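You operate a simulated robot arm through the tools that you are given. There is no shell and no other tool. Be economical: measure what you need, move in short steps, check, and stop when the job is done.

You run a simulated two-armed robot. Do the job below in one go: nothing can be reset, and whatever is moved stays where it is left.

Task
Pick up the guide plate that says "452" from the tooling bench top with one hand, pass it to the other hand and put it on the oil bench top. Set down upright: guide plate.

Only the result counts: the job must be done as asked and must still hold three seconds after the hand-in. Knocking over, shifting, dropping, spilling or breaking anything else fails it.

Robot
Two 7-joint arms with two-finger grippers on one trunk, on a base that drives. Base frame: it is fixed to the floor where the robot stands at the start and does not move with it; the origin is under the middle of the robot, x ahead of it, y to its left, z up. Lengths are in m, angles in degrees, forces in N, time in s.
The left shoulder is at the start at [0.06, 0.123, 0.945], the right one opposite. With the tool pointing down near the work surface each hand reaches from about 0.36 to 0.8 m from the robot's upright axis, wherever it stands, measured 20 degrees to its own side. Places, roughly: oil bench top [0.8, 4, 0.8]. Payload 1.47 kg a hand.
The TCP of each hand is the grasp point between the finger pads, 0.016 m short of the fingertips. In the tool frame z runs along the fingers and y along their closing line. The gripper opens to 0.087 m. The gripper's body begins 0.055 m behind the TCP.
Orientation is that of the tool frame in the base frame, as [roll, pitch, yaw] about the fixed x, y, z axes, in that order (R = Rz(yaw) Ry(pitch) Rx(roll)). With the fingers straight down and closing along the base's y, the tool's x points along the base's -x, its y along +y and its z along -z.

Tools
- The arms move only by the tool play_rows. It takes "left_commands", "right_commands" or both (then of equal length, played together; a hand with none holds still); each is a list of rows, each a list of 3 entries, a list of its own where there are three numbers: the shift along the tool's x, y, z in mm, then the turn, a rotation vector about the tool's x, y, z in degrees, then the closure, from 0 (fully open) to 1 (shut). In form: [[[tx, ty, tz], [ax, ay, az], gripper], ...]. A call has 1 to 12 rows; each row shifts and turns the commanded pose from where the row before left it, along the tool's axes as they then stand. Each row takes 0.2 s and may step no farther than 0.05 m and 8.6 degrees from the row before; otherwise, or with a gripper value out of range, the whole call is refused. A pose out of reach is approached as far as the arm can. The call stops where the force on the tool passes 40 N (or 10 N more than at its start, if that is more) or the arm is blocked; 0.2 s more then pass. The fingers move at their own pace (about 0.153 m/s each) and stop on an object; they squeeze with about 28 N. The grip force told is the motor's: it shows also when the fingers shut on nothing. Time passes only in rows, and 0.2 s behind the last, so rows that do not move let the fingers close. It gives the time, the measured TCP pose, the force on the tool (base axes), the opening and the grip force at its end, in the units of the frame above (readings bear some noise), with the torque about the TCP (base axes, N m) and any sound that the robot's microphone picked up, and new pictures: "show" is both (left out), scene, wrist or none (wrist: the cameras of the hands that moved).
- Cameras (640 x 400 px; columns grow to the right, rows downward): "scene" is now at [0.0824, -0.0041, 1.5148]; the picture's right is [0.07, -1.00, 0.00], its down [-0.70, -0.05, -0.71] and it looks along [0.71, 0.05, -0.70] (base axes); focal length 258 px, centre (320, 200). "left" rides on the left gripper at [0.073, -0.012, -0.09] in its tool frame; the picture's right is [0.16, 0.99, 0.00], its down [-0.72, 0.12, -0.68] and it looks along [-0.67, 0.11, 0.73] (tool axes); focal length 247 px, centre (320, 200). "right" rides on the right gripper at [0.073, 0.012, -0.09] in its tool frame; the picture's right is [-0.16, 0.99, 0.00], its down [-0.72, -0.12, -0.68] and it looks along [-0.67, -0.11, 0.73] (tool axes); focal length 247 px, centre (320, 200). There is no depth. A picture from a camera that has moved, and an enlarged one, comes with that camera's place and axes in the base frame and with its lens. The place of the scene camera against the robot may be out by one fixed shift of up to 0.025 m in any direction.
- lift_body(by): slides the trunk up (or, below 0, down) by that many m; the arms and the scene camera ride with it, the base frame stays. It gives what a move gives, with no picture.
- steer(legs): drives the robot by 1 to 6 legs, each [ahead, left, turn to the left] in m, m and degrees, along the robot's own axes; the way and the turn of a leg run together, so that a leg with both is an arc; at most 1.5 m and 180 degrees a leg. The arms and the cameras ride along, it lands a little off, and it stops where it bumps. It gives what a move gives, and a new picture of the scene camera.
- aim_head(pan, tilt): turns the head with the scene camera to pan (to the left, within 120 degrees either way) and tilt (down, from -29 to 69), counted from straight ahead of the robot. It gives what a move gives, and a new picture of the scene camera.
- enlarge(camera, box): a new picture of the part [left, top, right, bottom] of that camera's present view, enlarged. It takes no simulated time.
- job_done(): hands the job in; it is judged then, once.

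Go step by step. Nothing tells you exact positions but the pictures and the camera data: compare them with the known pose of the tool, close in by small moves and look again before you grip or let go. The budget is 120 turns and 260 pictures, counting those below and the enlarged ones. Unless the task says otherwise, let go and move clear before handing in, and close with one line.

The tools are called as a command line: name --argument value ..., lists and objects as JSON in quotes. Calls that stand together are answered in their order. play_rows: Moves the arms, as the interface text tells. Its arguments: {"type":"object","properties":{"left_commands":{"type":"array","items":{"type":"array"}},"right_commands":{"type":"array","items":{"type":"array"}},"show":{"type":"string","enum":["both","scene","wrist","none"]}},"required":[]} The other tools are called the same way: lift_body (by) slides the trunk up or down; steer (legs) drives the base; aim_head (pan, tilt) turns the head that bears the scene camera; enlarge (camera, box) takes an enlarged picture of a part of a camera's view; job_done () hands the job in.

At the start:

```text
time: 0.0
left_position: [0.5448, 0.2833, 1.1314]
left_tcp_rot: [180.0, 0.0, -180.0]
left_ft_force: [-1.2, 0.3, -0.2]
left_torque: [-0.01, -0.03, 0.02]
left_opening: 0.0869
left_finger_force: 0.1
right_position: [0.458, -0.0805, 1.1317]
right_tcp_rot: [-180.0, 0.1, 180.0]
right_ft_force: [0.1, -0.7, 0.4]
right_torque: [-0.03, -0.01, 0.0]
right_opening: 0.087
right_finger_force: 0.0
trunk travel left (down, up): [-0.1, 0.13]
robot x, y, heading: [0.0029, 0.0007, 0.1]
head pan, tilt: [4.2, 44.7]
```

scene: 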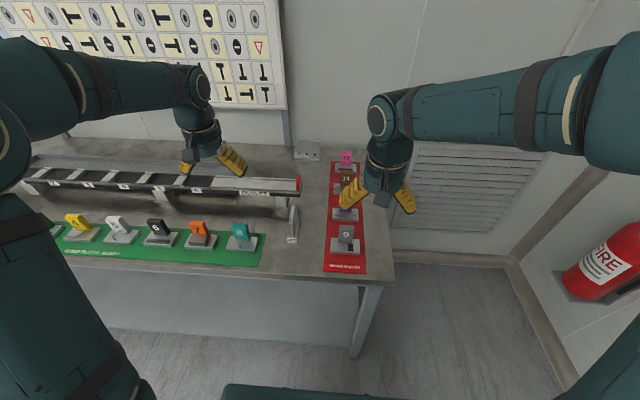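
right: 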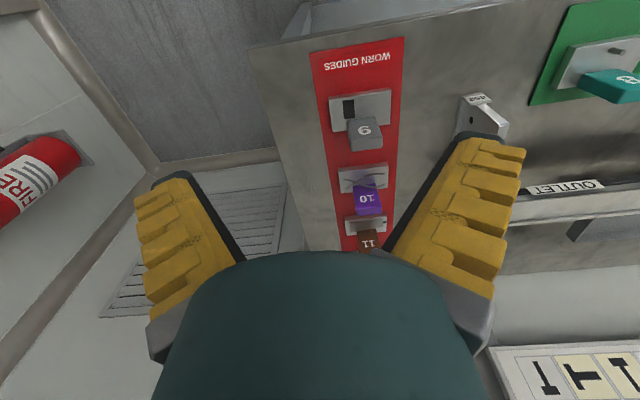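
left: 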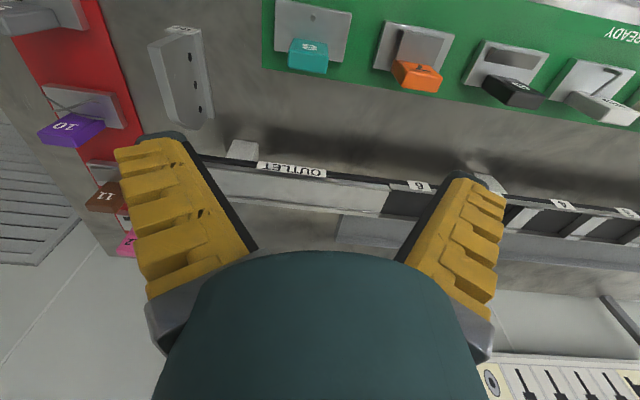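

I see the tooling bench with a green mat, a red mat and a loose upright grey plate between them. I'll enlarge to check its label and geometry.

enlarge --camera "scene" --box '[240, 130, 400, 280]'

enlarge --camera "left" --box '[120, 0, 280, 140]'

enlarge --camera "right" --box '[420, 60, 560, 180]'

```text
2.67 times, centred on (320, 205) of scene
camera zoom: at [0.0824, -0.0041, 1.5148], right [0.07, -1.0, 0.0], down [-0.7, -0.05, -0.71], along [0.71, 0.05, -0.7], focal length 687 px, centre (320, 187)
```

zoom: 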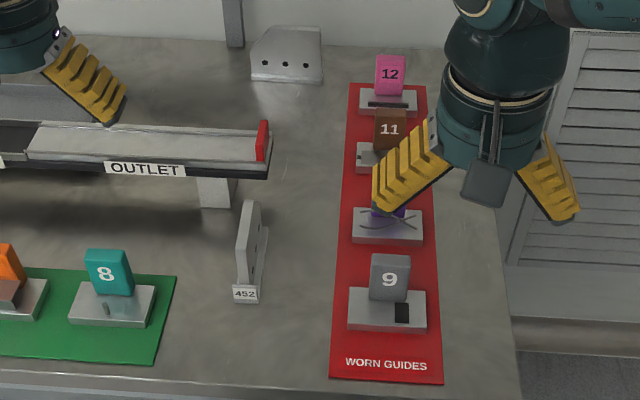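

```text
2.86 times, centred on (200, 70) of left
camera zoom: at [0.4709, 0.2705, 1.2224], right [-0.16, 0.99, 0.0], down [0.72, 0.12, 0.68], along [0.67, 0.11, -0.73], focal length 706 px, centre (663, 571)
```

zoom: 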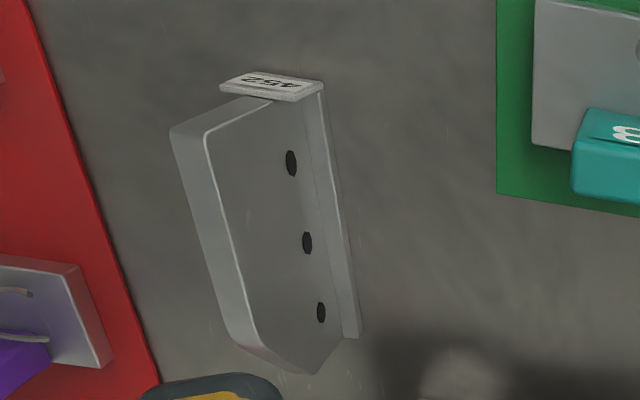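

```text
3.33 times, centred on (490, 120) of right
camera zoom: at [0.385, -0.0688, 1.22], right [0.16, 0.99, 0.0], down [0.72, -0.12, 0.68], along [0.67, -0.11, -0.73], focal length 823 px, centre (-247, 467)
```

zoom: 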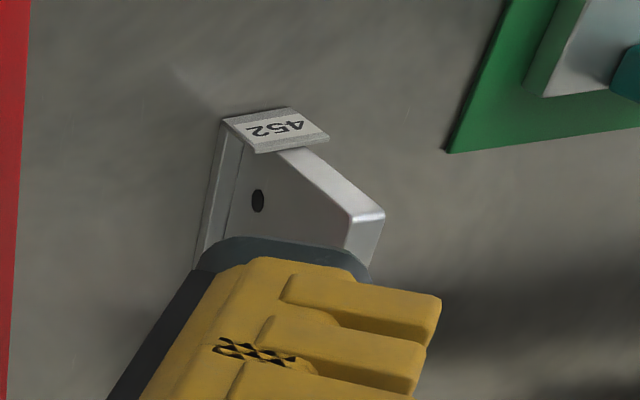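

The "452" plate stands upright on the bench (top about z 0.951, y about 0.122, x from about 0.549 to 0.622). The left hand will pick it near its robot-side end, leaving the far end free for the right hand. First I move above it.

play_rows --left_commands '[[[-5, -40, 10], [0, 0, 0], 0], [[-5, -40, 20], [0, 0, 0], 0], [[-5, -40, 25], [0, 0, 0], 0], [[-3, -41, 30], [0, 0, 0], 0], [[0, 0, 25], [0, 0, 0], 0], [[0, 0, 0], [0, 0, 0], 0]]'

```text
refused: row 4 steps farther than a row can; nothing moved
```

play_rows --left_commands '[[[-5, -40, 10], [0, 0, 0], 0], [[-5, -40, 20], [0, 0, 0], 0], [[-5, -40, 25], [0, 0, 0], 0], [[-3, -41, 25], [0, 0, 0], 0], [[0, 0, 30], [0, 0, 0], 0], [[0, 0, 0], [0, 0, 0], 0]]'

```text
time: 1.4
left_position: [0.5641, 0.1216, 1.0226]
left_tcp_rot: [-179.9, 0.0, 180.0]
left_ft_force: [0.1, 0.5, 0.4]
left_torque: [0.02, 0.02, -0.01]
left_opening: 0.0869
left_finger_force: 0.1
right_position: [0.4576, -0.0808, 1.1322]
right_tcp_rot: [-180.0, 0.0, -179.9]
right_ft_force: [0.8, -0.4, -0.3]
right_torque: [0.01, 0.0, -0.01]
right_opening: 0.0869
right_finger_force: 0.1
trunk travel left (down, up): [-0.1, 0.13]
robot x, y, heading: [-0.0005, 0.0024, -0.1]
head pan, tilt: [4.2, 44.7]
camera scene: at [0.0822, -0.0045, 1.5148], right [0.07, -1.0, 0.0], down [-0.7, -0.05, -0.71], along [0.71, 0.05, -0.7], focal length 258 px, centre (320, 200)
camera left: at [0.4892, 0.1093, 1.1132], right [-0.16, 0.99, 0.0], down [0.72, 0.12, 0.68], along [0.67, 0.11, -0.73], focal length 247 px, centre (320, 200)
```

scene: 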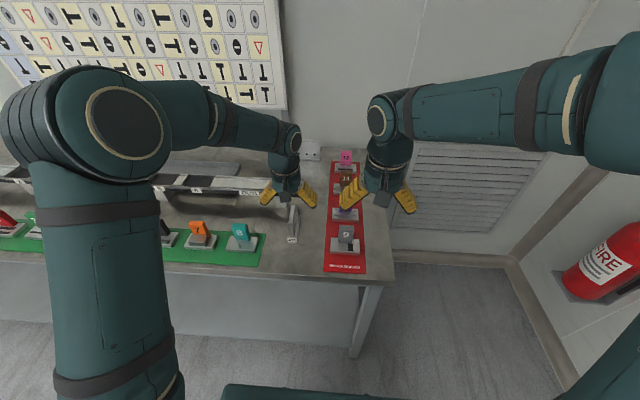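
left: 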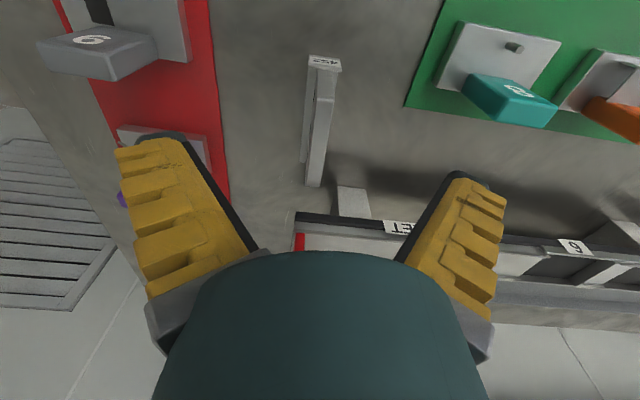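

enlarge --camera "left" --box '[260, 40, 400, 200]'

enlarge --camera "scene" --box '[240, 160, 340, 260]'

```text
2.50 times, centred on (330, 120) of left
camera zoom: at [0.4892, 0.1093, 1.1132], right [-0.16, 0.99, 0.0], down [0.72, 0.12, 0.68], along [0.67, 0.11, -0.73], focal length 617 px, centre (295, 400)
```

zoom: 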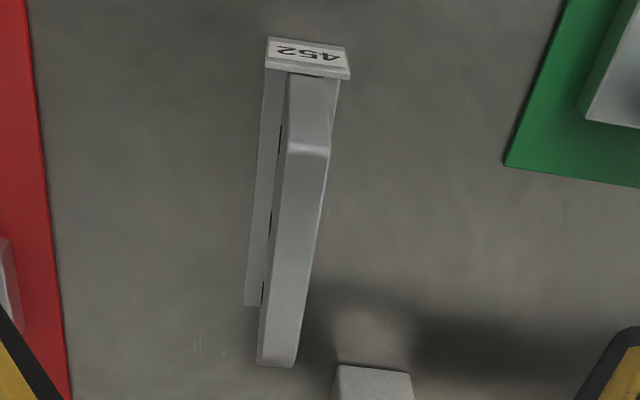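

```text
4.00 times, centred on (290, 210) of scene
camera zoom: at [0.0822, -0.0045, 1.5148], right [0.07, -1.0, 0.0], down [-0.7, -0.05, -0.71], along [0.71, 0.05, -0.7], focal length 1030 px, centre (440, 160)
```

zoom: 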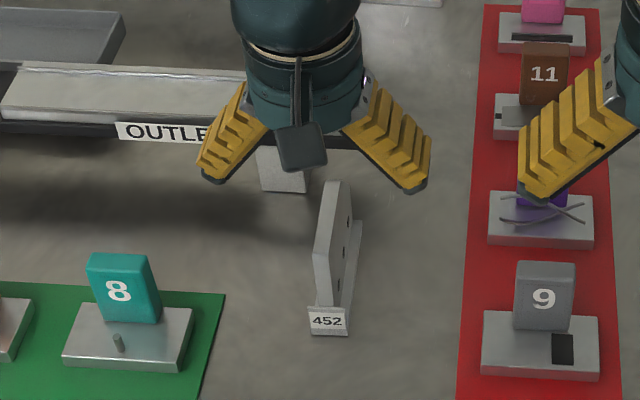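

The plate lies almost along x (about 2° yaw), with its centre at y about 0.123. I'll align to it and descend to grip the near top part.

play_rows --left_commands '[[[0, 1.3, 25], [0, 0, -2], 0], [[0, 0, 25], [0, 0, 0], 0], [[0, 0, 25], [0, 0, 0], 0], [[0, 0, 22], [0, 0, 0], 0], [[0, 0, 0], [0, 0, 0], 0]]'

```text
time: 2.6
left_position: [0.5614, 0.1232, 0.9246]
left_tcp_rot: [180.0, -0.1, -177.9]
left_ft_force: [0.0, -0.1, 0.3]
left_torque: [0.04, -0.01, -0.01]
left_opening: 0.087
left_finger_force: 0.0
right_position: [0.4572, -0.0791, 1.1329]
right_tcp_rot: [-180.0, 0.0, -179.9]
right_ft_force: [-0.8, -0.5, 0.5]
right_torque: [0.02, 0.01, 0.01]
right_opening: 0.0873
right_finger_force: 0.0
trunk travel left (down, up): [-0.1, 0.13]
robot x, y, heading: [0.0014, 0.0046, 0.3]
head pan, tilt: [4.2, 44.7]
camera scene: at [0.0822, -0.0041, 1.5148], right [0.07, -1.0, 0.0], down [-0.7, -0.05, -0.71], along [0.71, 0.05, -0.7], focal length 258 px, centre (320, 200)
camera left: at [0.4884, 0.1079, 1.0155], right [-0.19, 0.98, 0.0], down [0.72, 0.14, 0.68], along [0.67, 0.13, -0.73], focal length 247 px, centre (320, 200)
```

scene: 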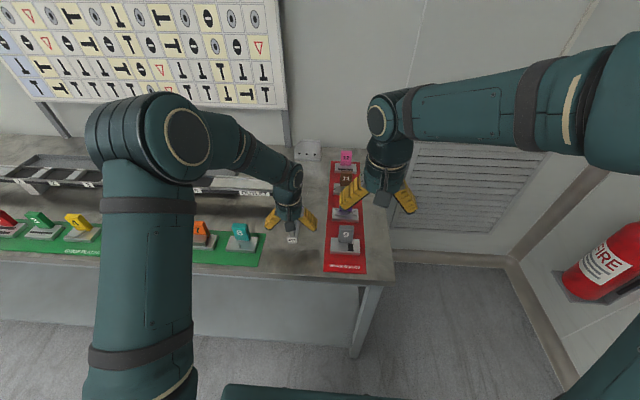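
left: 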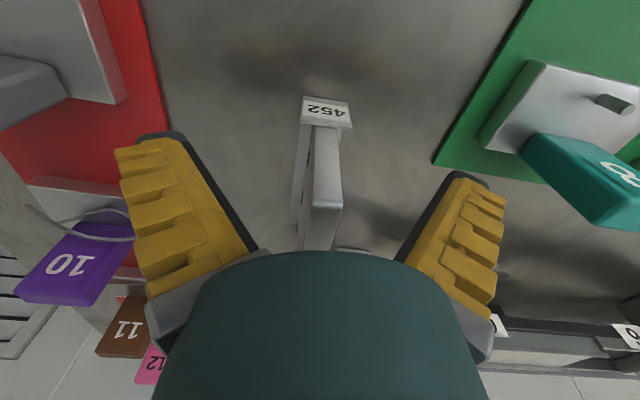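

The plate sits centred between the open fingers, so I close on it.

play_rows --left_commands '[[[0, 0, 0], [0, 0, 0], 0.5], [[0, 0, 0], [0, 0, 0], 1], [[0, 0, 0], [0, 0, 0], 1], [[0, 0, 0], [0, 0, 0], 1]]' --show "wrist"

```text
time: 3.6
left_position: [0.5623, 0.1237, 0.9255]
left_tcp_rot: [180.0, 0.1, -177.9]
left_ft_force: [0.8, 0.9, 7.7]
left_torque: [0.03, 0.29, -0.04]
left_opening: 0.0064
left_finger_force: 27.7
right_position: [0.4579, -0.0808, 1.1316]
right_tcp_rot: [-180.0, 0.0, -180.0]
right_ft_force: [-0.6, 0.9, 0.0]
right_torque: [0.02, -0.04, 0.0]
right_opening: 0.0869
right_finger_force: 0.1
trunk travel left (down, up): [-0.1, 0.13]
robot x, y, heading: [-0.0003, 0.0017, -0.0]
head pan, tilt: [4.2, 44.7]
camera left: at [0.4884, 0.108, 1.0164], right [-0.19, 0.98, 0.0], down [0.72, 0.14, 0.68], along [0.67, 0.13, -0.73], focal length 247 px, centre (320, 200)
```

left: 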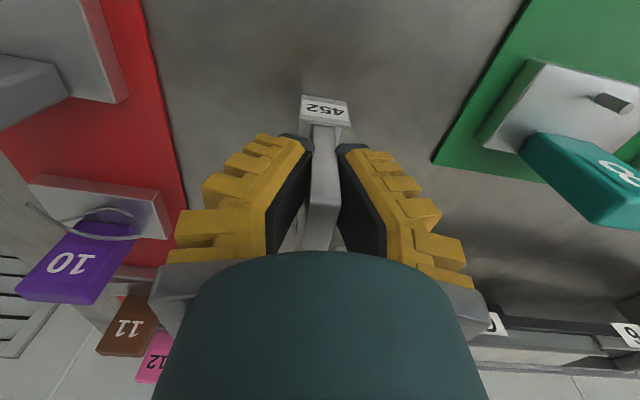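

Gripped. I lift straight up slowly and check.

play_rows --left_commands '[[[0, 0, -5], [0, 0, 0], 1], [[0, 0, -10], [0, 0, 0], 1], [[0, 0, -20], [0, 0, 0], 1], [[0, 0, -25], [0, 0, 0], 1], [[0, 0, -30], [0, 0, 0], 1], [[0, 0, 0], [0, 0, 0], 1]]'

```text
time: 5.0
left_position: [0.5627, 0.1233, 1.0142]
left_tcp_rot: [-180.0, 0.0, -178.0]
left_ft_force: [0.6, 0.1, -4.3]
left_torque: [0.01, 0.13, 0.01]
left_opening: 0.006
left_finger_force: 28.0
right_position: [0.4574, -0.0798, 1.1337]
right_tcp_rot: [180.0, -0.1, 180.0]
right_ft_force: [-0.8, 0.7, -0.7]
right_torque: [-0.03, -0.01, -0.02]
right_opening: 0.0869
right_finger_force: 0.1
trunk travel left (down, up): [-0.1, 0.13]
robot x, y, heading: [0.0024, 0.0004, 0.2]
head pan, tilt: [4.2, 44.7]
camera scene: at [0.0831, -0.0041, 1.5147], right [0.07, -1.0, 0.0], down [-0.7, -0.05, -0.71], along [0.71, 0.05, -0.7], focal length 258 px, centre (320, 200)
camera left: at [0.4899, 0.1076, 1.1042], right [-0.19, 0.98, 0.0], down [0.72, 0.14, 0.68], along [0.67, 0.13, -0.73], focal length 247 px, centre (320, 200)
```

scene: 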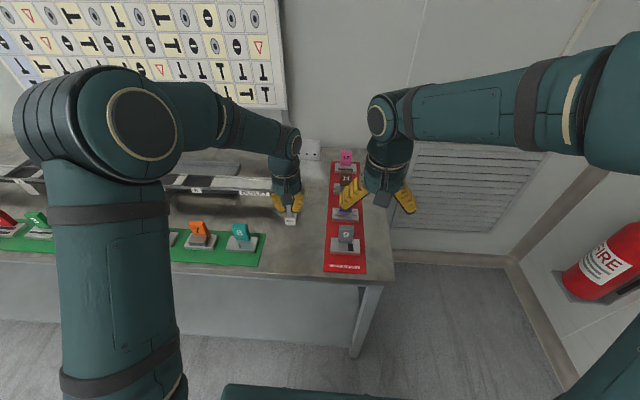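
left: 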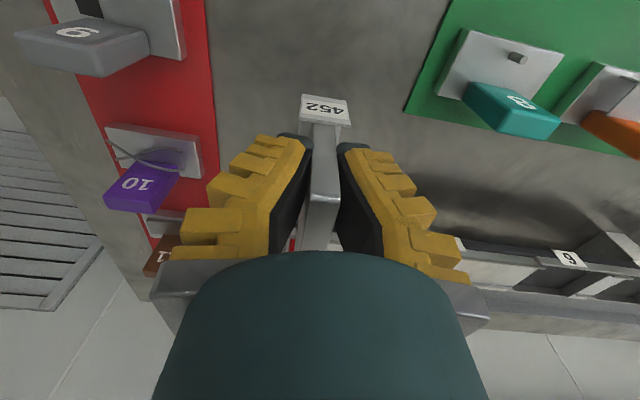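

The plate is held firmly (about 4.3 N). I raise it and yaw the left hand clockwise by about 92° so the plate's free end points to the right hand.

play_rows --left_commands '[[[0, 0, -25], [0, 0, 0], 1], [[0, 0, -15], [0, 0, 8.36], 1], [[0, 0, -12], [0, 0, 8.36], 1], [[0, 0, -12], [0, 0, 8.36], 1], [[0, 0, -12], [0, 0, 8.36], 1], [[0, 0, -12], [0, 0, 8.36], 1], [[0, 0, -12], [0, 0, 8.36], 1], [[0, 0, -12], [0, 0, 8.36], 1], [[0, 0, -12], [0, 0, 8.36], 1], [[0, 0, -10], [0, 0, 8.36], 1], [[0, 0, 0], [0, 0, 8.36], 1], [[0, 0, 0], [0, 0, 8.36], 1]]'

```text
time: 7.6
left_position: [0.5629, 0.123, 1.1495]
left_tcp_rot: [-180.0, 0.0, 89.9]
left_ft_force: [0.9, 0.2, -4.3]
left_torque: [0.15, -0.01, -0.04]
left_opening: 0.0058
left_finger_force: 27.7
right_position: [0.457, -0.0795, 1.1327]
right_tcp_rot: [180.0, 0.0, -179.9]
right_ft_force: [0.2, 0.0, -0.4]
right_torque: [-0.01, -0.01, -0.03]
right_opening: 0.087
right_finger_force: 0.0
trunk travel left (down, up): [-0.1, 0.13]
robot x, y, heading: [-0.0026, -0.0005, 0.3]
head pan, tilt: [4.2, 44.7]
camera scene: at [0.0826, -0.0041, 1.5148], right [0.07, -1.0, 0.0], down [-0.7, -0.05, -0.71], along [0.71, 0.05, -0.7], focal length 258 px, centre (320, 200)
camera left: at [0.5508, 0.1955, 1.2397], right [0.99, 0.16, 0.0], down [0.11, -0.72, 0.68], along [0.11, -0.67, -0.73], focal length 247 px, centre (320, 200)
```

scene: 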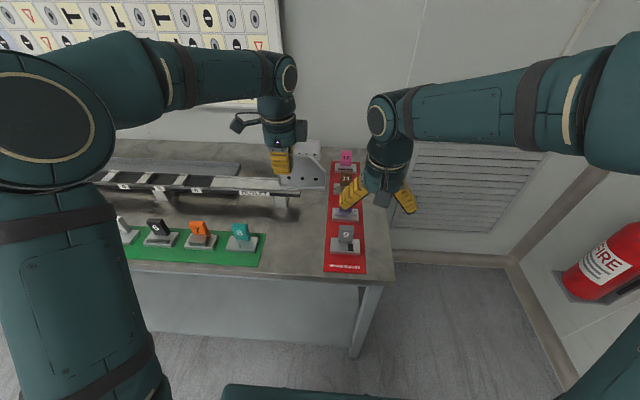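
left: 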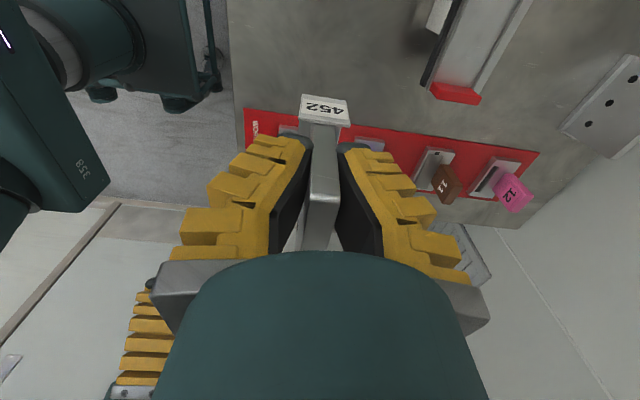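

The yaw worked and the plate's free end points right. Now I move the right hand out to the right and yaw it +90°.

play_rows --right_commands '[[[0, -45, 0], [0, 0, 0], 0], [[0, -45, 0], [0, 0, -8.5], 0], [[0, 0, 0], [0, 0, -8.5], 0], [[0, 0, 0], [0, 0, -8.5], 0], [[0, 0, 0], [0, 0, -8.5], 0], [[0, 0, 0], [0, 0, -8.5], 0], [[0, 0, 0], [0, 0, -8.5], 0], [[0, 0, 0], [0, 0, -8.5], 0], [[0, 0, 0], [0, 0, -8.5], 0], [[0, 0, 0], [0, 0, -8.5], 0], [[0, 0, 0], [0, 0, -8.5], 0], [[0, 0, 0], [0, 0, -5], 0]]'

play_rows --right_commands '[[[0, 0, 0], [0, -8, 0], 0], [[0, 0, 0], [0, -8, 0], 0], [[0, 0, 0], [0, -8, 0], 0], [[0, 0, 0], [0, -8, 0], 0], [[0, 0, 0], [0, -8, 0], 0], [[0, 0, 0], [0, 0, 0], 0]]'

```text
time: 10.2
left_position: [0.5633, 0.1246, 1.15]
left_tcp_rot: [179.9, 0.0, 90.0]
left_ft_force: [0.2, 0.2, -3.2]
left_torque: [0.13, 0.04, 0.02]
left_opening: 0.0059
left_finger_force: 28.0
right_position: [0.4568, -0.1699, 1.1317]
right_tcp_rot: [-179.9, -0.1, -89.8]
right_ft_force: [0.2, -0.1, 0.4]
right_torque: [-0.01, -0.01, 0.0]
right_opening: 0.087
right_finger_force: 0.2
trunk travel left (down, up): [-0.1, 0.13]
robot x, y, heading: [0.0016, -0.0009, 0.1]
head pan, tilt: [4.2, 44.7]
camera scene: at [0.0827, -0.0041, 1.5148], right [0.07, -1.0, 0.0], down [-0.7, -0.05, -0.71], along [0.71, 0.05, -0.7], focal length 258 px, centre (320, 200)
camera right: at [0.445, -0.2435, 1.2193], right [-0.99, 0.16, 0.0], down [0.11, 0.72, 0.68], along [0.11, 0.67, -0.73], focal length 247 px, centre (320, 200)
```

scene: 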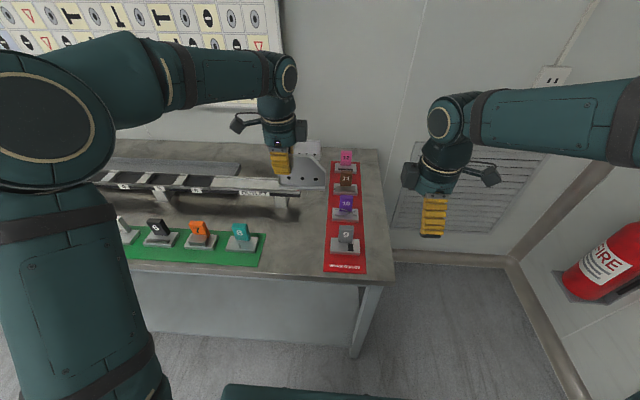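
right: 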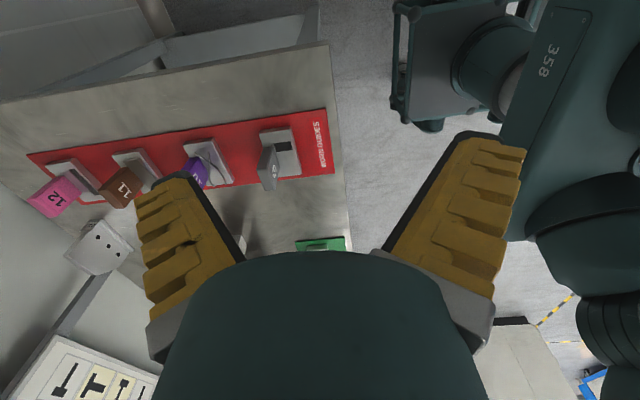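

```text
time: 11.6
left_position: [0.5634, 0.1243, 1.1488]
left_tcp_rot: [180.0, 0.0, 90.1]
left_ft_force: [0.3, -0.4, -3.2]
left_torque: [0.13, 0.0, -0.03]
left_opening: 0.006
left_finger_force: 28.6
right_position: [0.4572, -0.1698, 1.1338]
right_tcp_rot: [-180.0, 40.2, -90.0]
right_ft_force: [0.8, 0.7, -0.6]
right_torque: [0.0, 0.02, -0.02]
right_opening: 0.0872
right_finger_force: 0.0
trunk travel left (down, up): [-0.1, 0.13]
robot x, y, heading: [0.0007, -0.0015, -0.1]
head pan, tilt: [4.2, 44.7]
camera scene: at [0.0826, -0.0038, 1.5148], right [0.07, -1.0, 0.0], down [-0.7, -0.05, -0.71], along [0.71, 0.05, -0.7], focal length 258 px, centre (320, 200)
camera right: at [0.4456, -0.2835, 1.1518], right [-0.99, 0.12, 0.1], down [0.12, 0.12, 0.99], along [0.11, 0.99, -0.13], focal length 247 px, centre (320, 200)
```

scene: 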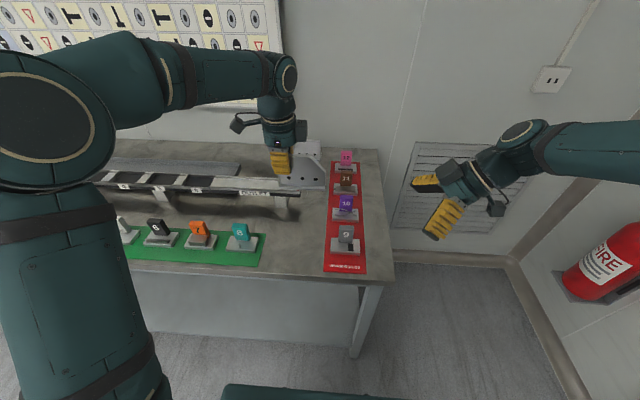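
right: 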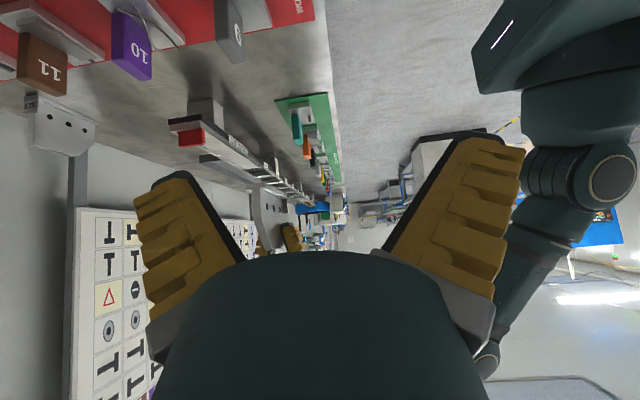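

The right hand is now tilted 40° pointing left-down. I move it to a pregrasp about 80 mm back from the plate's free upper corner.

play_rows --right_commands '[[[-33, -17.7, 11.4], [0, 0, 0], 0], [[-33, -17.7, 11.4], [0, 0, 0], 0], [[-33, -17.7, 11.4], [0, 0, 0], 0], [[-33, -17.7, 11.4], [0, 0, 0], 0], [[-33, -17.7, 11.4], [0, 0, 0], 0], [[-33, -17.7, 11.4], [0, 0, 0], 0], [[0, 0, 0], [0, 0, 0], 0]]'

enlarge --camera "scene" --box '[220, 80, 420, 240]'

```text
time: 13.2
left_position: [0.5642, 0.1218, 1.1496]
left_tcp_rot: [-179.9, 0.0, 90.0]
left_ft_force: [-0.5, -1.5, -2.8]
left_torque: [0.16, -0.06, 0.0]
left_opening: 0.0062
left_finger_force: 27.9
right_position: [0.5642, 0.0252, 1.2056]
right_tcp_rot: [179.9, 40.0, -90.0]
right_ft_force: [-0.1, -0.4, 0.4]
right_torque: [0.03, -0.02, -0.02]
right_opening: 0.087
right_finger_force: 0.0
trunk travel left (down, up): [-0.1, 0.13]
robot x, y, heading: [-0.0046, -0.0008, 0.2]
head pan, tilt: [4.2, 44.7]
camera scene: at [0.0821, -0.0047, 1.5148], right [0.07, -1.0, 0.0], down [-0.7, -0.05, -0.71], along [0.71, 0.05, -0.7], focal length 258 px, centre (320, 200)
camera right: at [0.5516, -0.0887, 1.2255], right [-0.99, 0.12, 0.1], down [0.12, 0.12, 0.99], along [0.11, 0.99, -0.13], focal length 247 px, centre (320, 200)
```

scene: 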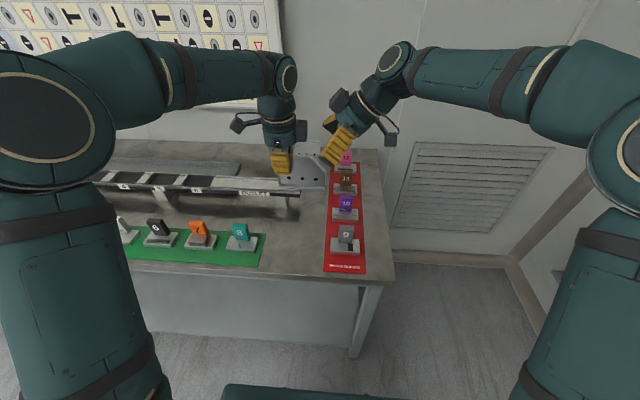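
right: 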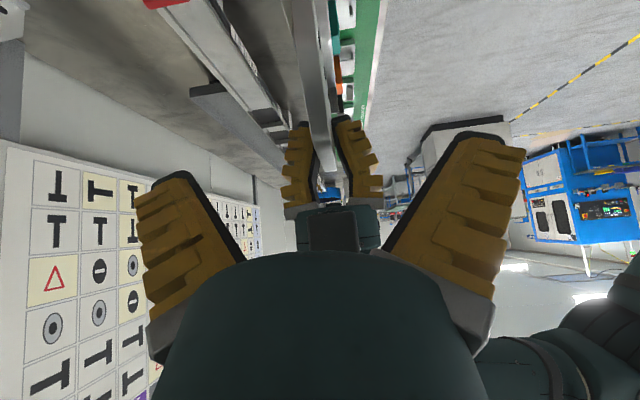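

```text
2.50 times, centred on (320, 160) of scene
camera zoom: at [0.0821, -0.0047, 1.5148], right [0.07, -1.0, 0.0], down [-0.7, -0.05, -0.71], along [0.71, 0.05, -0.7], focal length 644 px, centre (320, 300)
```

zoom: 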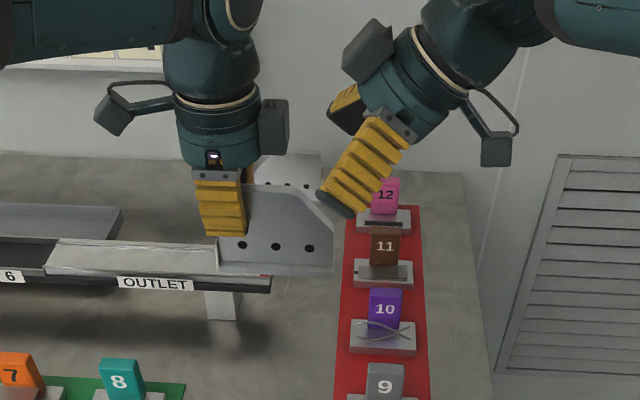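

The plate and both hands are clearly visible. Before closing in I need a finer look at the plate's free end and the clearance between the two gripper housings.

enlarge --camera "scene" --box '[270, 100, 370, 200]'

enlarge --camera "right" --box '[250, 0, 410, 260]'

```text
4.00 times, centred on (320, 150) of scene
camera zoom: at [0.0821, -0.0047, 1.5148], right [0.07, -1.0, 0.0], down [-0.7, -0.05, -0.71], along [0.71, 0.05, -0.7], focal length 1030 px, centre (320, 400)
```

zoom: 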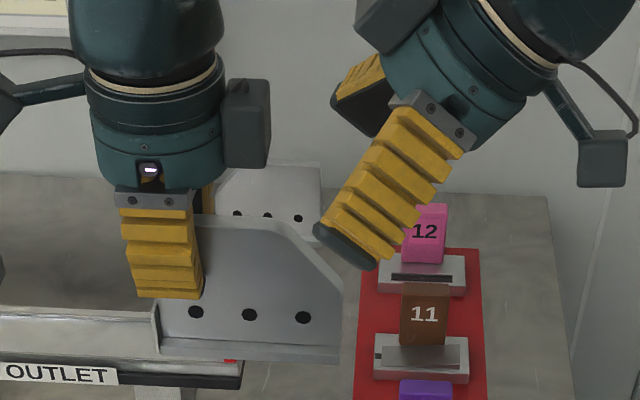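

```text
1.54 times, centred on (330, 130) of right
camera zoom: at [0.5516, -0.0887, 1.2255], right [-0.99, 0.12, 0.1], down [0.12, 0.12, 0.99], along [0.11, 0.99, -0.13], focal length 380 px, centre (305, 308)
```

zoom: 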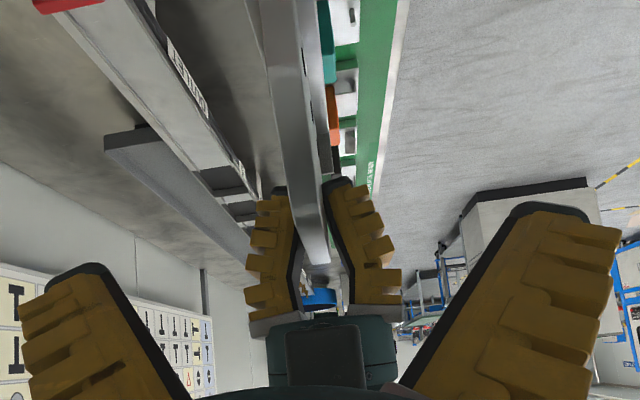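

The housings would nearly touch at 40°, so I increase the right hand's tilt to 52°. I then stop about 60 mm short of the new grip point, 62 mm from the left grip.

play_rows --right_commands '[[[0, 0, 0], [0, -6, 0], 0], [[0, 0, 0], [0, -6, 0], 0], [[22, 0, 2], [0, 0, 0], 0], [[0, 0, 0], [0, 0, 0], 0]]'

enlarge --camera "scene" --box '[270, 100, 370, 200]'

```text
time: 14.2
left_position: [0.5639, 0.1238, 1.1498]
left_tcp_rot: [-180.0, 0.0, 90.1]
left_ft_force: [0.1, 0.1, -3.8]
left_torque: [0.14, -0.02, 0.06]
left_opening: 0.0061
left_finger_force: 28.0
right_position: [0.5642, 0.0114, 1.1894]
right_tcp_rot: [179.9, 52.0, -90.0]
right_ft_force: [-0.1, -0.9, -0.5]
right_torque: [0.01, -0.01, -0.04]
right_opening: 0.0868
right_finger_force: 0.0
trunk travel left (down, up): [-0.1, 0.13]
robot x, y, heading: [0.0007, -0.0023, -0.1]
head pan, tilt: [4.2, 44.7]
camera scene: at [0.0827, -0.0037, 1.5148], right [0.07, -1.0, 0.0], down [-0.7, -0.05, -0.71], along [0.71, 0.05, -0.7], focal length 258 px, centre (320, 200)
camera right: at [0.5518, -0.1031, 1.1849], right [-0.99, 0.1, 0.12], down [0.12, -0.09, 0.99], along [0.11, 0.99, 0.08], focal length 247 px, centre (320, 200)
```

scene: 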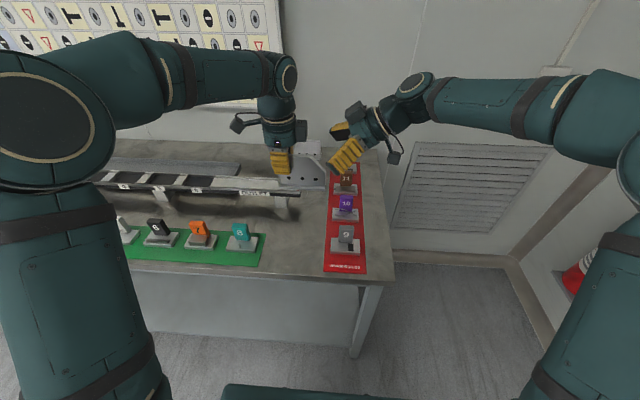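
right: 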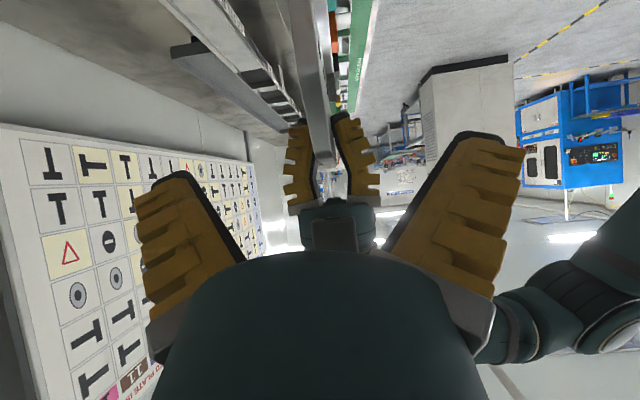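

```text
4.00 times, centred on (320, 150) of scene
camera zoom: at [0.0827, -0.0037, 1.5148], right [0.07, -1.0, 0.0], down [-0.7, -0.05, -0.71], along [0.71, 0.05, -0.7], focal length 1030 px, centre (320, 400)
```

zoom: 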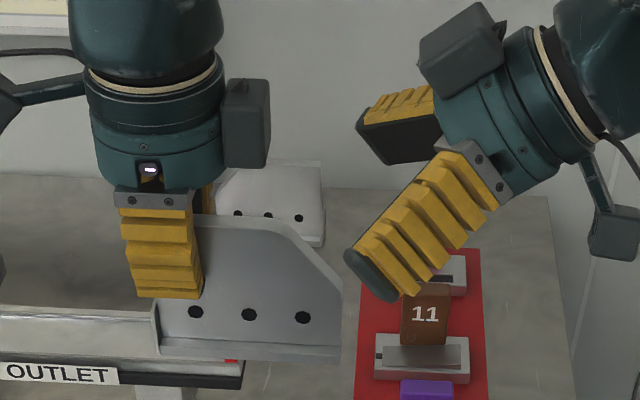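

Alignment looks right and the housings clear each other. I advance 60 mm along the fingers.

play_rows --right_commands '[[[0, 0, 20], [0, 0, 0], 0], [[0, 0, 20], [0, 0, 0], 0], [[0, 0, 20], [0, 0, 0], 0], [[0, 0, 0], [0, 0, 0], 0]]' --show "wrist"

enlarge --camera "scene" --box '[270, 100, 370, 200]'

```text
time: 15.2
left_position: [0.5639, 0.1232, 1.1485]
left_tcp_rot: [179.9, 0.0, 89.9]
left_ft_force: [0.3, -0.7, -3.4]
left_torque: [0.18, 0.01, -0.01]
left_opening: 0.0057
left_finger_force: 28.1
right_position: [0.5638, 0.06, 1.1531]
right_tcp_rot: [-180.0, 52.0, -90.0]
right_ft_force: [0.5, 1.2, -0.1]
right_torque: [0.0, 0.0, 0.0]
right_opening: 0.0868
right_finger_force: 0.0
trunk travel left (down, up): [-0.1, 0.13]
robot x, y, heading: [-0.0005, -0.0013, 0.1]
head pan, tilt: [4.2, 44.7]
camera right: at [0.5527, -0.056, 1.1483], right [-0.99, 0.1, 0.12], down [0.12, -0.09, 0.99], along [0.11, 0.99, 0.08], focal length 247 px, centre (320, 200)
```

right: 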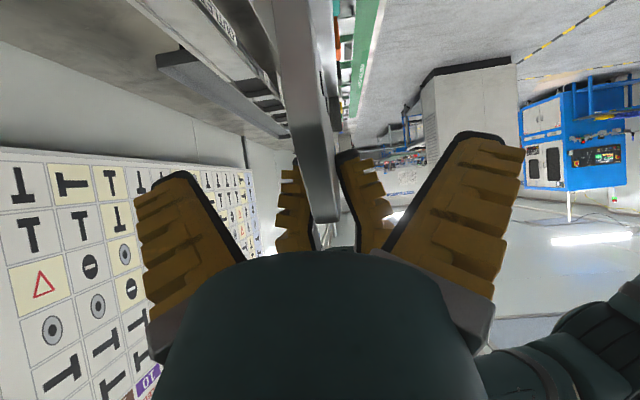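

```text
4.00 times, centred on (320, 150) of scene
camera zoom: at [0.0825, -0.0043, 1.5148], right [0.07, -1.0, 0.0], down [-0.7, -0.05, -0.71], along [0.71, 0.05, -0.7], focal length 1030 px, centre (320, 400)
```

zoom: 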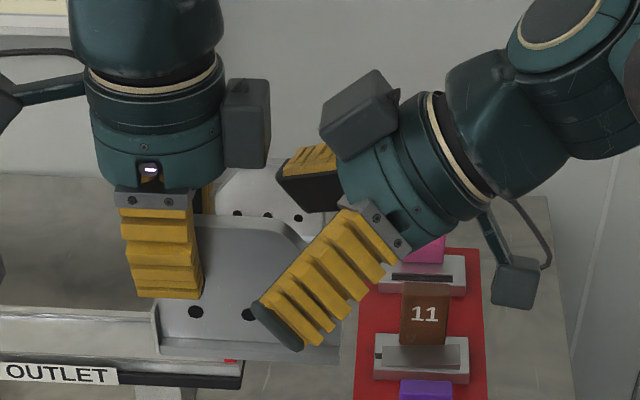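

Fingers straddle the plate's free corner with clearance. I close the right hand while the left holds.

play_rows --right_commands '[[[0, 0, 0], [0, 0, 0], 0.5], [[0, 0, 0], [0, 0, 0], 1], [[0, 0, 0], [0, 0, 0], 1], [[0, 0, 0], [0, 0, 0], 1]]' --show "wrist"

enlarge --camera "scene" --box '[270, 100, 370, 200]'

```text
time: 16.2
left_position: [0.5649, 0.1243, 1.1487]
left_tcp_rot: [-180.0, 0.0, 90.2]
left_ft_force: [2.2, 5.7, -6.8]
left_torque: [0.08, -0.02, 0.22]
left_opening: 0.0061
left_finger_force: 28.1
right_position: [0.565, 0.059, 1.1535]
right_tcp_rot: [179.9, 51.9, -90.0]
right_ft_force: [-3.3, -5.6, 3.0]
right_torque: [0.23, 0.01, -0.01]
right_opening: 0.0059
right_finger_force: 28.1
trunk travel left (down, up): [-0.1, 0.13]
robot x, y, heading: [0.0023, 0.0002, -0.0]
head pan, tilt: [4.2, 44.7]
camera right: at [0.5529, -0.0562, 1.1484], right [-0.99, 0.1, 0.12], down [0.12, -0.09, 0.99], along [0.11, 0.99, 0.08], focal length 247 px, centre (320, 200)
```

right: 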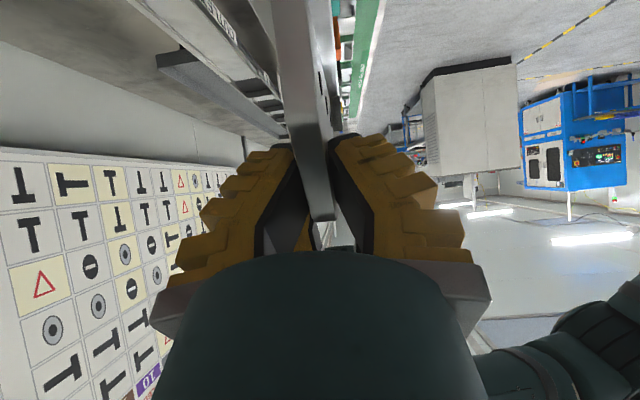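

```text
4.00 times, centred on (320, 150) of scene
camera zoom: at [0.0827, -0.0041, 1.5148], right [0.07, -1.0, 0.0], down [-0.7, -0.05, -0.71], along [0.71, 0.05, -0.7], focal length 1030 px, centre (320, 400)
```

zoom: 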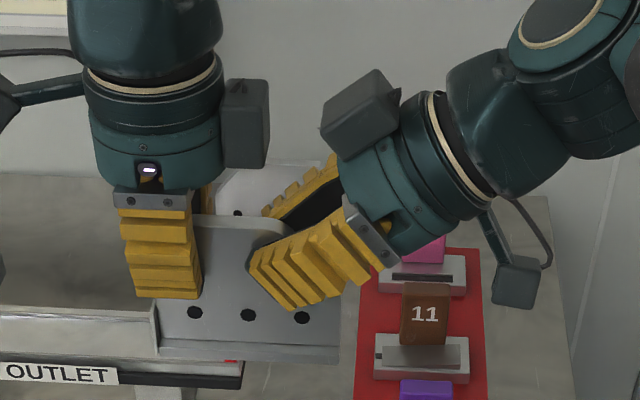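

Both hands hold the plate (opening about 6 mm each). I open the left hand and withdraw it upward.

play_rows --left_commands '[[[0, 0, 0], [0, 0, 0], 0.8], [[0, 0, 0], [0, 0, 0], 0], [[0, 0, 0], [0, 0, 0], 0]]' --show "none"

play_rows --left_commands '[[[0, 0, -20], [0, 0, 0], 0], [[0, 0, -40], [0, 0, 0], 0], [[20, 0, -40], [0, 0, 0], 0], [[40, 0, -20], [0, 0, 0], 0], [[40, 0, 0], [0, 0, 0], 0], [[0, 0, 0], [0, 0, 0], 0]]' --show "scene"

enlarge --camera "scene" --box '[270, 100, 370, 200]'

```text
time: 17.0
left_position: [0.5633, 0.1235, 1.1499]
left_tcp_rot: [-179.9, 0.0, 90.0]
left_ft_force: [-0.4, -0.3, 0.3]
left_torque: [0.0, 0.01, -0.01]
left_opening: 0.0872
left_finger_force: 0.1
right_position: [0.5644, 0.0592, 1.1522]
right_tcp_rot: [-180.0, 52.0, -90.0]
right_ft_force: [-0.2, 0.4, -0.3]
right_torque: [-0.08, -0.02, -0.03]
right_opening: 0.0058
right_finger_force: 28.2
trunk travel left (down, up): [-0.1, 0.13]
robot x, y, heading: [-0.003, 0.0034, 0.0]
head pan, tilt: [4.2, 44.7]
```

```text
time: 18.4
left_position: [0.5617, 0.2227, 1.2672]
left_tcp_rot: [179.9, 0.0, 90.1]
left_ft_force: [0.3, 0.2, 0.2]
left_torque: [0.02, 0.02, 0.0]
left_opening: 0.0867
left_finger_force: 0.0
right_position: [0.5643, 0.0601, 1.1525]
right_tcp_rot: [-180.0, 52.0, -90.0]
right_ft_force: [0.2, -1.2, -0.7]
right_torque: [-0.1, 0.01, 0.02]
right_opening: 0.006
right_finger_force: 28.3
trunk travel left (down, up): [-0.1, 0.13]
robot x, y, heading: [0.0039, -0.0033, -0.1]
head pan, tilt: [4.2, 44.7]
camera scene: at [0.0828, -0.0047, 1.5147], right [0.07, -1.0, 0.0], down [-0.7, -0.05, -0.71], along [0.71, 0.05, -0.7], focal length 258 px, centre (320, 200)
```

scene: 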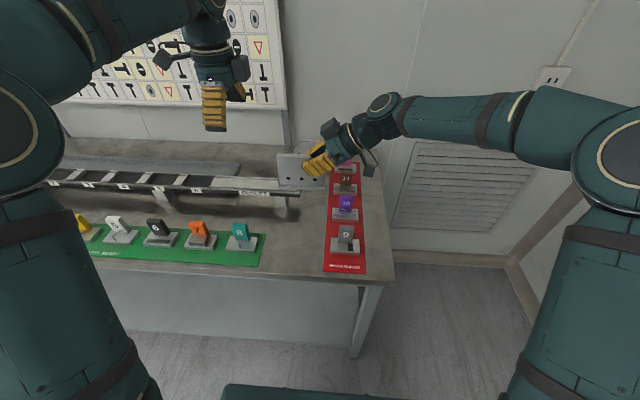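

```text
4.00 times, centred on (320, 150) of scene
camera zoom: at [0.0828, -0.0047, 1.5147], right [0.07, -1.0, 0.0], down [-0.7, -0.05, -0.71], along [0.71, 0.05, -0.7], focal length 1030 px, centre (320, 400)
```

zoom: 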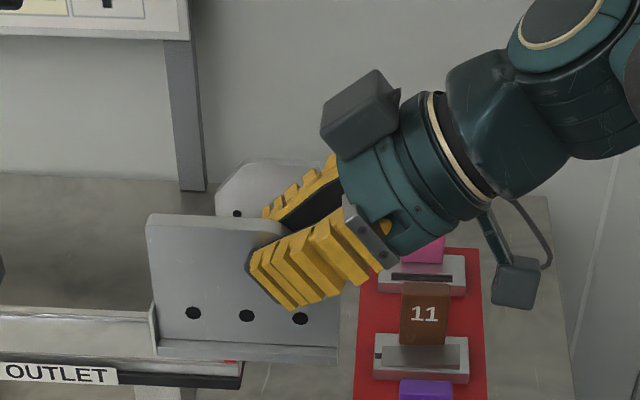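

The right hand now holds the plate alone, level and without slip. I raise and retract both arms clear of the bench.

play_rows --right_commands '[[[-24, 0, -18], [0, 0, 0], 1], [[-24, 0, -18], [0, 0, 0], 1], [[0, 30, 0], [0, 0, 0], 1], [[0, 30, 0], [0, 0, 0], 1], [[0, 30, 0], [0, 0, 0], 1], [[0, 30, 0], [0, 0, 0], 1], [[0, 20, 0], [0, 0, 0], 1], [[0, 0, 0], [0, 0, 0], 1]]' --left_commands '[[[0, 0, 0], [0, 0, 0], 0], [[0, 0, 0], [0, 0, -8], 0], [[0, 0, 0], [0, 0, -8], 0], [[0, 0, 0], [0, 0, -8], 0], [[0, 0, 0], [0, 0, -8], 0], [[0, 0, 0], [0, 0, -8], 0], [[0, 0, 0], [0, 0, -8], 0], [[0, 0, 0], [0, 0, -8], 0]]' --show "scene"

play_rows --right_commands '[[[0, 0, 0], [6.46, 0, 5.05], 1], [[0, 0, 0], [6.46, 0, 5.05], 1], [[0, 0, 0], [6.46, 0, 5.05], 1], [[0, 0, 0], [6.46, 0, 5.05], 1], [[0, 0, 0], [6.46, 0, 5.05], 1], [[0, 0, 0], [6.46, 0, 5.05], 1], [[0, 0, 0], [6.46, 0, 5.05], 1], [[0, 0, 0], [6.46, 0, 5.05], 1], [[0, 0, 0], [6.46, 0, 5.05], 1], [[0, 0, 0], [6.46, 0, 5.05], 1], [[0, 0, 0], [6.46, 0, 5.05], 1], [[0, 0, 0], [0, 0, 0], 1]]' --left_commands '[[[0, 0, 0], [0, 0, -8], 0], [[0, 0, 0], [0, 0, -8], 0], [[0, 0, 0], [0, 0, -8], 0], [[0, 0, 0], [0, 0, -8], 0], [[0, 0, 0], [0, 0, -2], 0], [[30, 0, 0], [0, 0, 0], 0], [[30, 0, 0], [0, 0, 0], 0], [[30, 0, 0], [0, 0, 0], 0], [[30, 0, 0], [0, 0, 0], 0], [[0, 0, 0], [0, 0, 0], 0], [[0, 0, 0], [0, 0, 0], 0], [[0, 0, 0], [0, 0, 0], 0]]' --show "both"

```text
time: 20.2
left_position: [0.5628, 0.2213, 1.2693]
left_tcp_rot: [-180.0, 0.1, 146.2]
left_ft_force: [0.5, -0.7, 0.1]
left_torque: [0.01, 0.01, -0.02]
left_opening: 0.0869
left_finger_force: 0.0
right_position: [0.4262, 0.0633, 1.2109]
right_tcp_rot: [179.9, 52.0, -90.1]
right_ft_force: [0.1, -0.7, -4.2]
right_torque: [-0.09, 0.03, -0.04]
right_opening: 0.0058
right_finger_force: 27.8
trunk travel left (down, up): [-0.1, 0.13]
robot x, y, heading: [0.0023, 0.0013, 0.1]
head pan, tilt: [4.2, 44.7]
camera scene: at [0.0829, -0.0042, 1.5147], right [0.07, -1.0, 0.0], down [-0.7, -0.05, -0.71], along [0.71, 0.05, -0.7], focal length 258 px, centre (320, 200)
```

scene: 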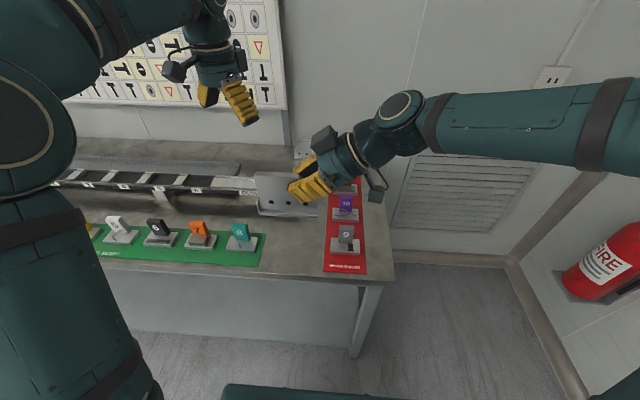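

```text
time: 22.8
left_position: [0.4429, 0.222, 1.271]
left_tcp_rot: [180.0, 0.0, 179.9]
left_ft_force: [-0.5, 0.1, 0.1]
left_torque: [-0.01, 0.04, 0.02]
left_opening: 0.0871
left_finger_force: 0.1
right_position: [0.4237, 0.0609, 1.2127]
right_tcp_rot: [180.0, 52.0, 179.6]
right_ft_force: [0.6, 0.4, -3.9]
right_torque: [0.03, 0.1, 0.0]
right_opening: 0.006
right_finger_force: 27.7
trunk travel left (down, up): [-0.1, 0.13]
robot x, y, heading: [0.0005, -0.0002, -0.0]
head pan, tilt: [4.2, 44.7]
camera scene: at [0.0828, -0.0046, 1.5148], right [0.07, -1.0, 0.0], down [-0.7, -0.05, -0.71], along [0.71, 0.05, -0.7], focal length 258 px, centre (320, 200)
camera right: at [0.3084, 0.0733, 1.2084], right [0.1, 0.99, 0.13], down [-0.09, -0.12, 0.99], along [0.99, -0.11, 0.08], focal length 247 px, centre (320, 200)
camera left: at [0.3692, 0.2091, 1.3606], right [-0.16, 0.99, 0.0], down [0.72, 0.12, 0.68], along [0.67, 0.11, -0.73], focal length 247 px, centre (320, 200)
```

scene: 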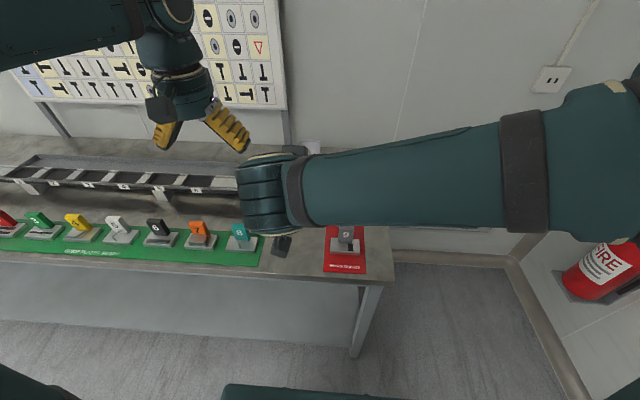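
right: 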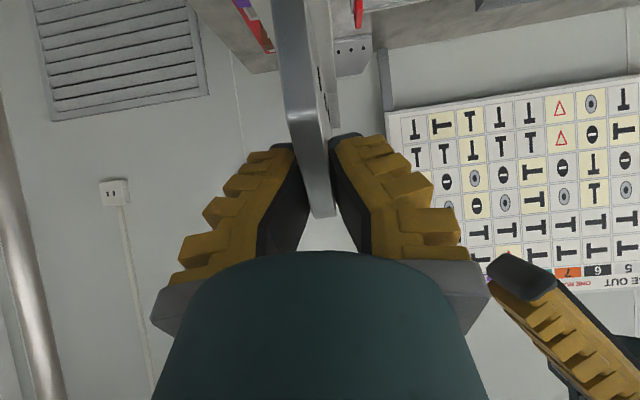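
left: 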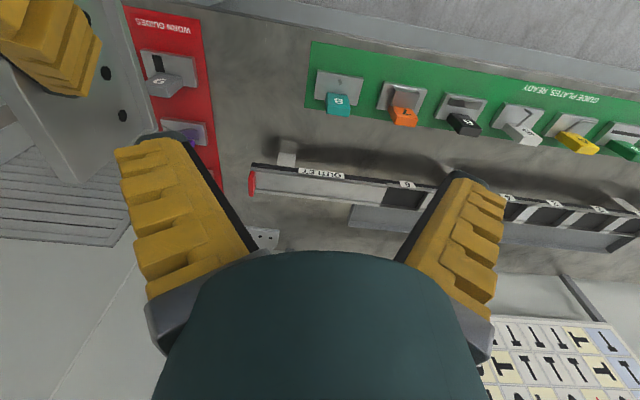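

Right-hand weight reads about 4 N, so the plate is securely held. I shift the right hand back to its own side, then look left for the oil bench.

play_rows --right_commands '[[[0, -45, 0], [0, 0, 0], 1], [[0, -45, 0], [0, 0, 0], 1], [[0, -45, 0], [0, 0, 0], 1], [[0, -45, 0], [0, 0, 0], 1], [[0, 0, 0], [0, 0, 0], 1]]' --show "none"

aim_head --pan 75 --tilt 15

```text
time: 24.0
left_position: [0.4434, 0.223, 1.2701]
left_tcp_rot: [180.0, 0.1, -179.8]
left_ft_force: [0.7, 0.1, 0.5]
left_torque: [-0.06, -0.01, 0.01]
left_opening: 0.0868
left_finger_force: 0.1
right_position: [0.424, -0.1165, 1.2122]
right_tcp_rot: [180.0, 51.9, 179.8]
right_ft_force: [0.9, 1.1, -4.0]
right_torque: [0.0, 0.09, 0.0]
right_opening: 0.0061
right_finger_force: 28.2
trunk travel left (down, up): [-0.1, 0.13]
robot x, y, heading: [0.0005, 0.0005, 0.2]
head pan, tilt: [4.2, 44.7]
```

```text
time: 25.4
left_position: [0.4427, 0.2212, 1.2698]
left_tcp_rot: [-180.0, 0.0, 180.0]
left_ft_force: [0.2, 0.2, -1.2]
left_torque: [0.0, -0.02, -0.01]
left_opening: 0.0867
left_finger_force: 0.2
right_position: [0.4231, -0.1165, 1.2131]
right_tcp_rot: [179.9, 52.1, 179.8]
right_ft_force: [1.0, -0.7, -3.8]
right_torque: [-0.03, 0.08, 0.01]
right_opening: 0.0058
right_finger_force: 27.8
trunk travel left (down, up): [-0.1, 0.13]
robot x, y, heading: [0.0007, -0.0019, -0.2]
head pan, tilt: [75.0, 15.0]
camera scene: at [0.0256, 0.08, 1.5612], right [0.97, -0.26, 0.0], down [-0.07, -0.25, -0.97], along [0.25, 0.93, -0.26], focal length 258 px, centre (320, 200)
```

scene: 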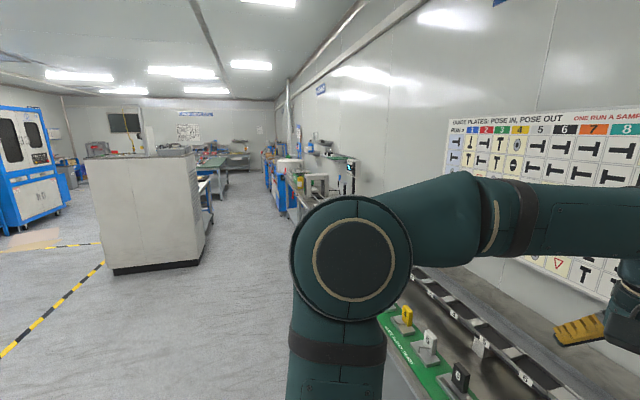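

The aisle to the left looks clear, with a cabinet corner near x -0.6, y 3.2 and the oil bench beyond. I drive back slightly and left.

steer --legs '[[-0.08, 0, 0], [0, 1.5, 0]]'

```text
time: 39.3
left_position: [0.3645, 1.7066, 1.2703]
left_tcp_rot: [179.9, -0.2, 179.7]
left_ft_force: [0.1, 0.3, -0.1]
left_torque: [0.01, -0.02, -0.01]
left_opening: 0.0868
left_finger_force: 0.0
right_position: [0.3435, 1.3684, 1.2131]
right_tcp_rot: [-180.0, 52.0, 179.6]
right_ft_force: [0.6, 0.3, -3.2]
right_torque: [-0.01, 0.09, -0.04]
right_opening: 0.0063
right_finger_force: 27.9
trunk travel left (down, up): [-0.1, 0.13]
robot x, y, heading: [-0.079, 1.4882, -0.3]
head pan, tilt: [75.0, 15.0]
camera scene: at [-0.0534, 1.5666, 1.5612], right [0.96, -0.26, 0.0], down [-0.07, -0.25, -0.97], along [0.25, 0.93, -0.26], focal length 258 px, centre (320, 200)
```

scene: 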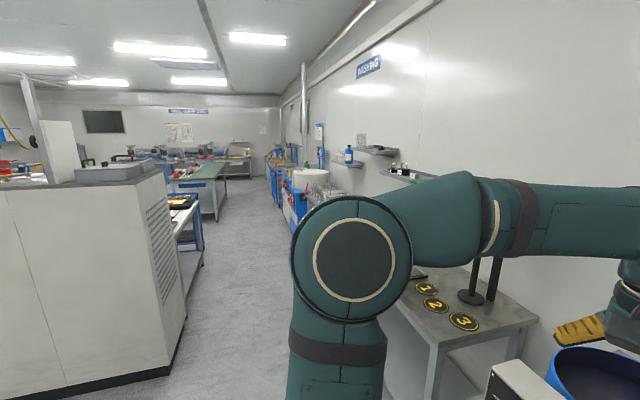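

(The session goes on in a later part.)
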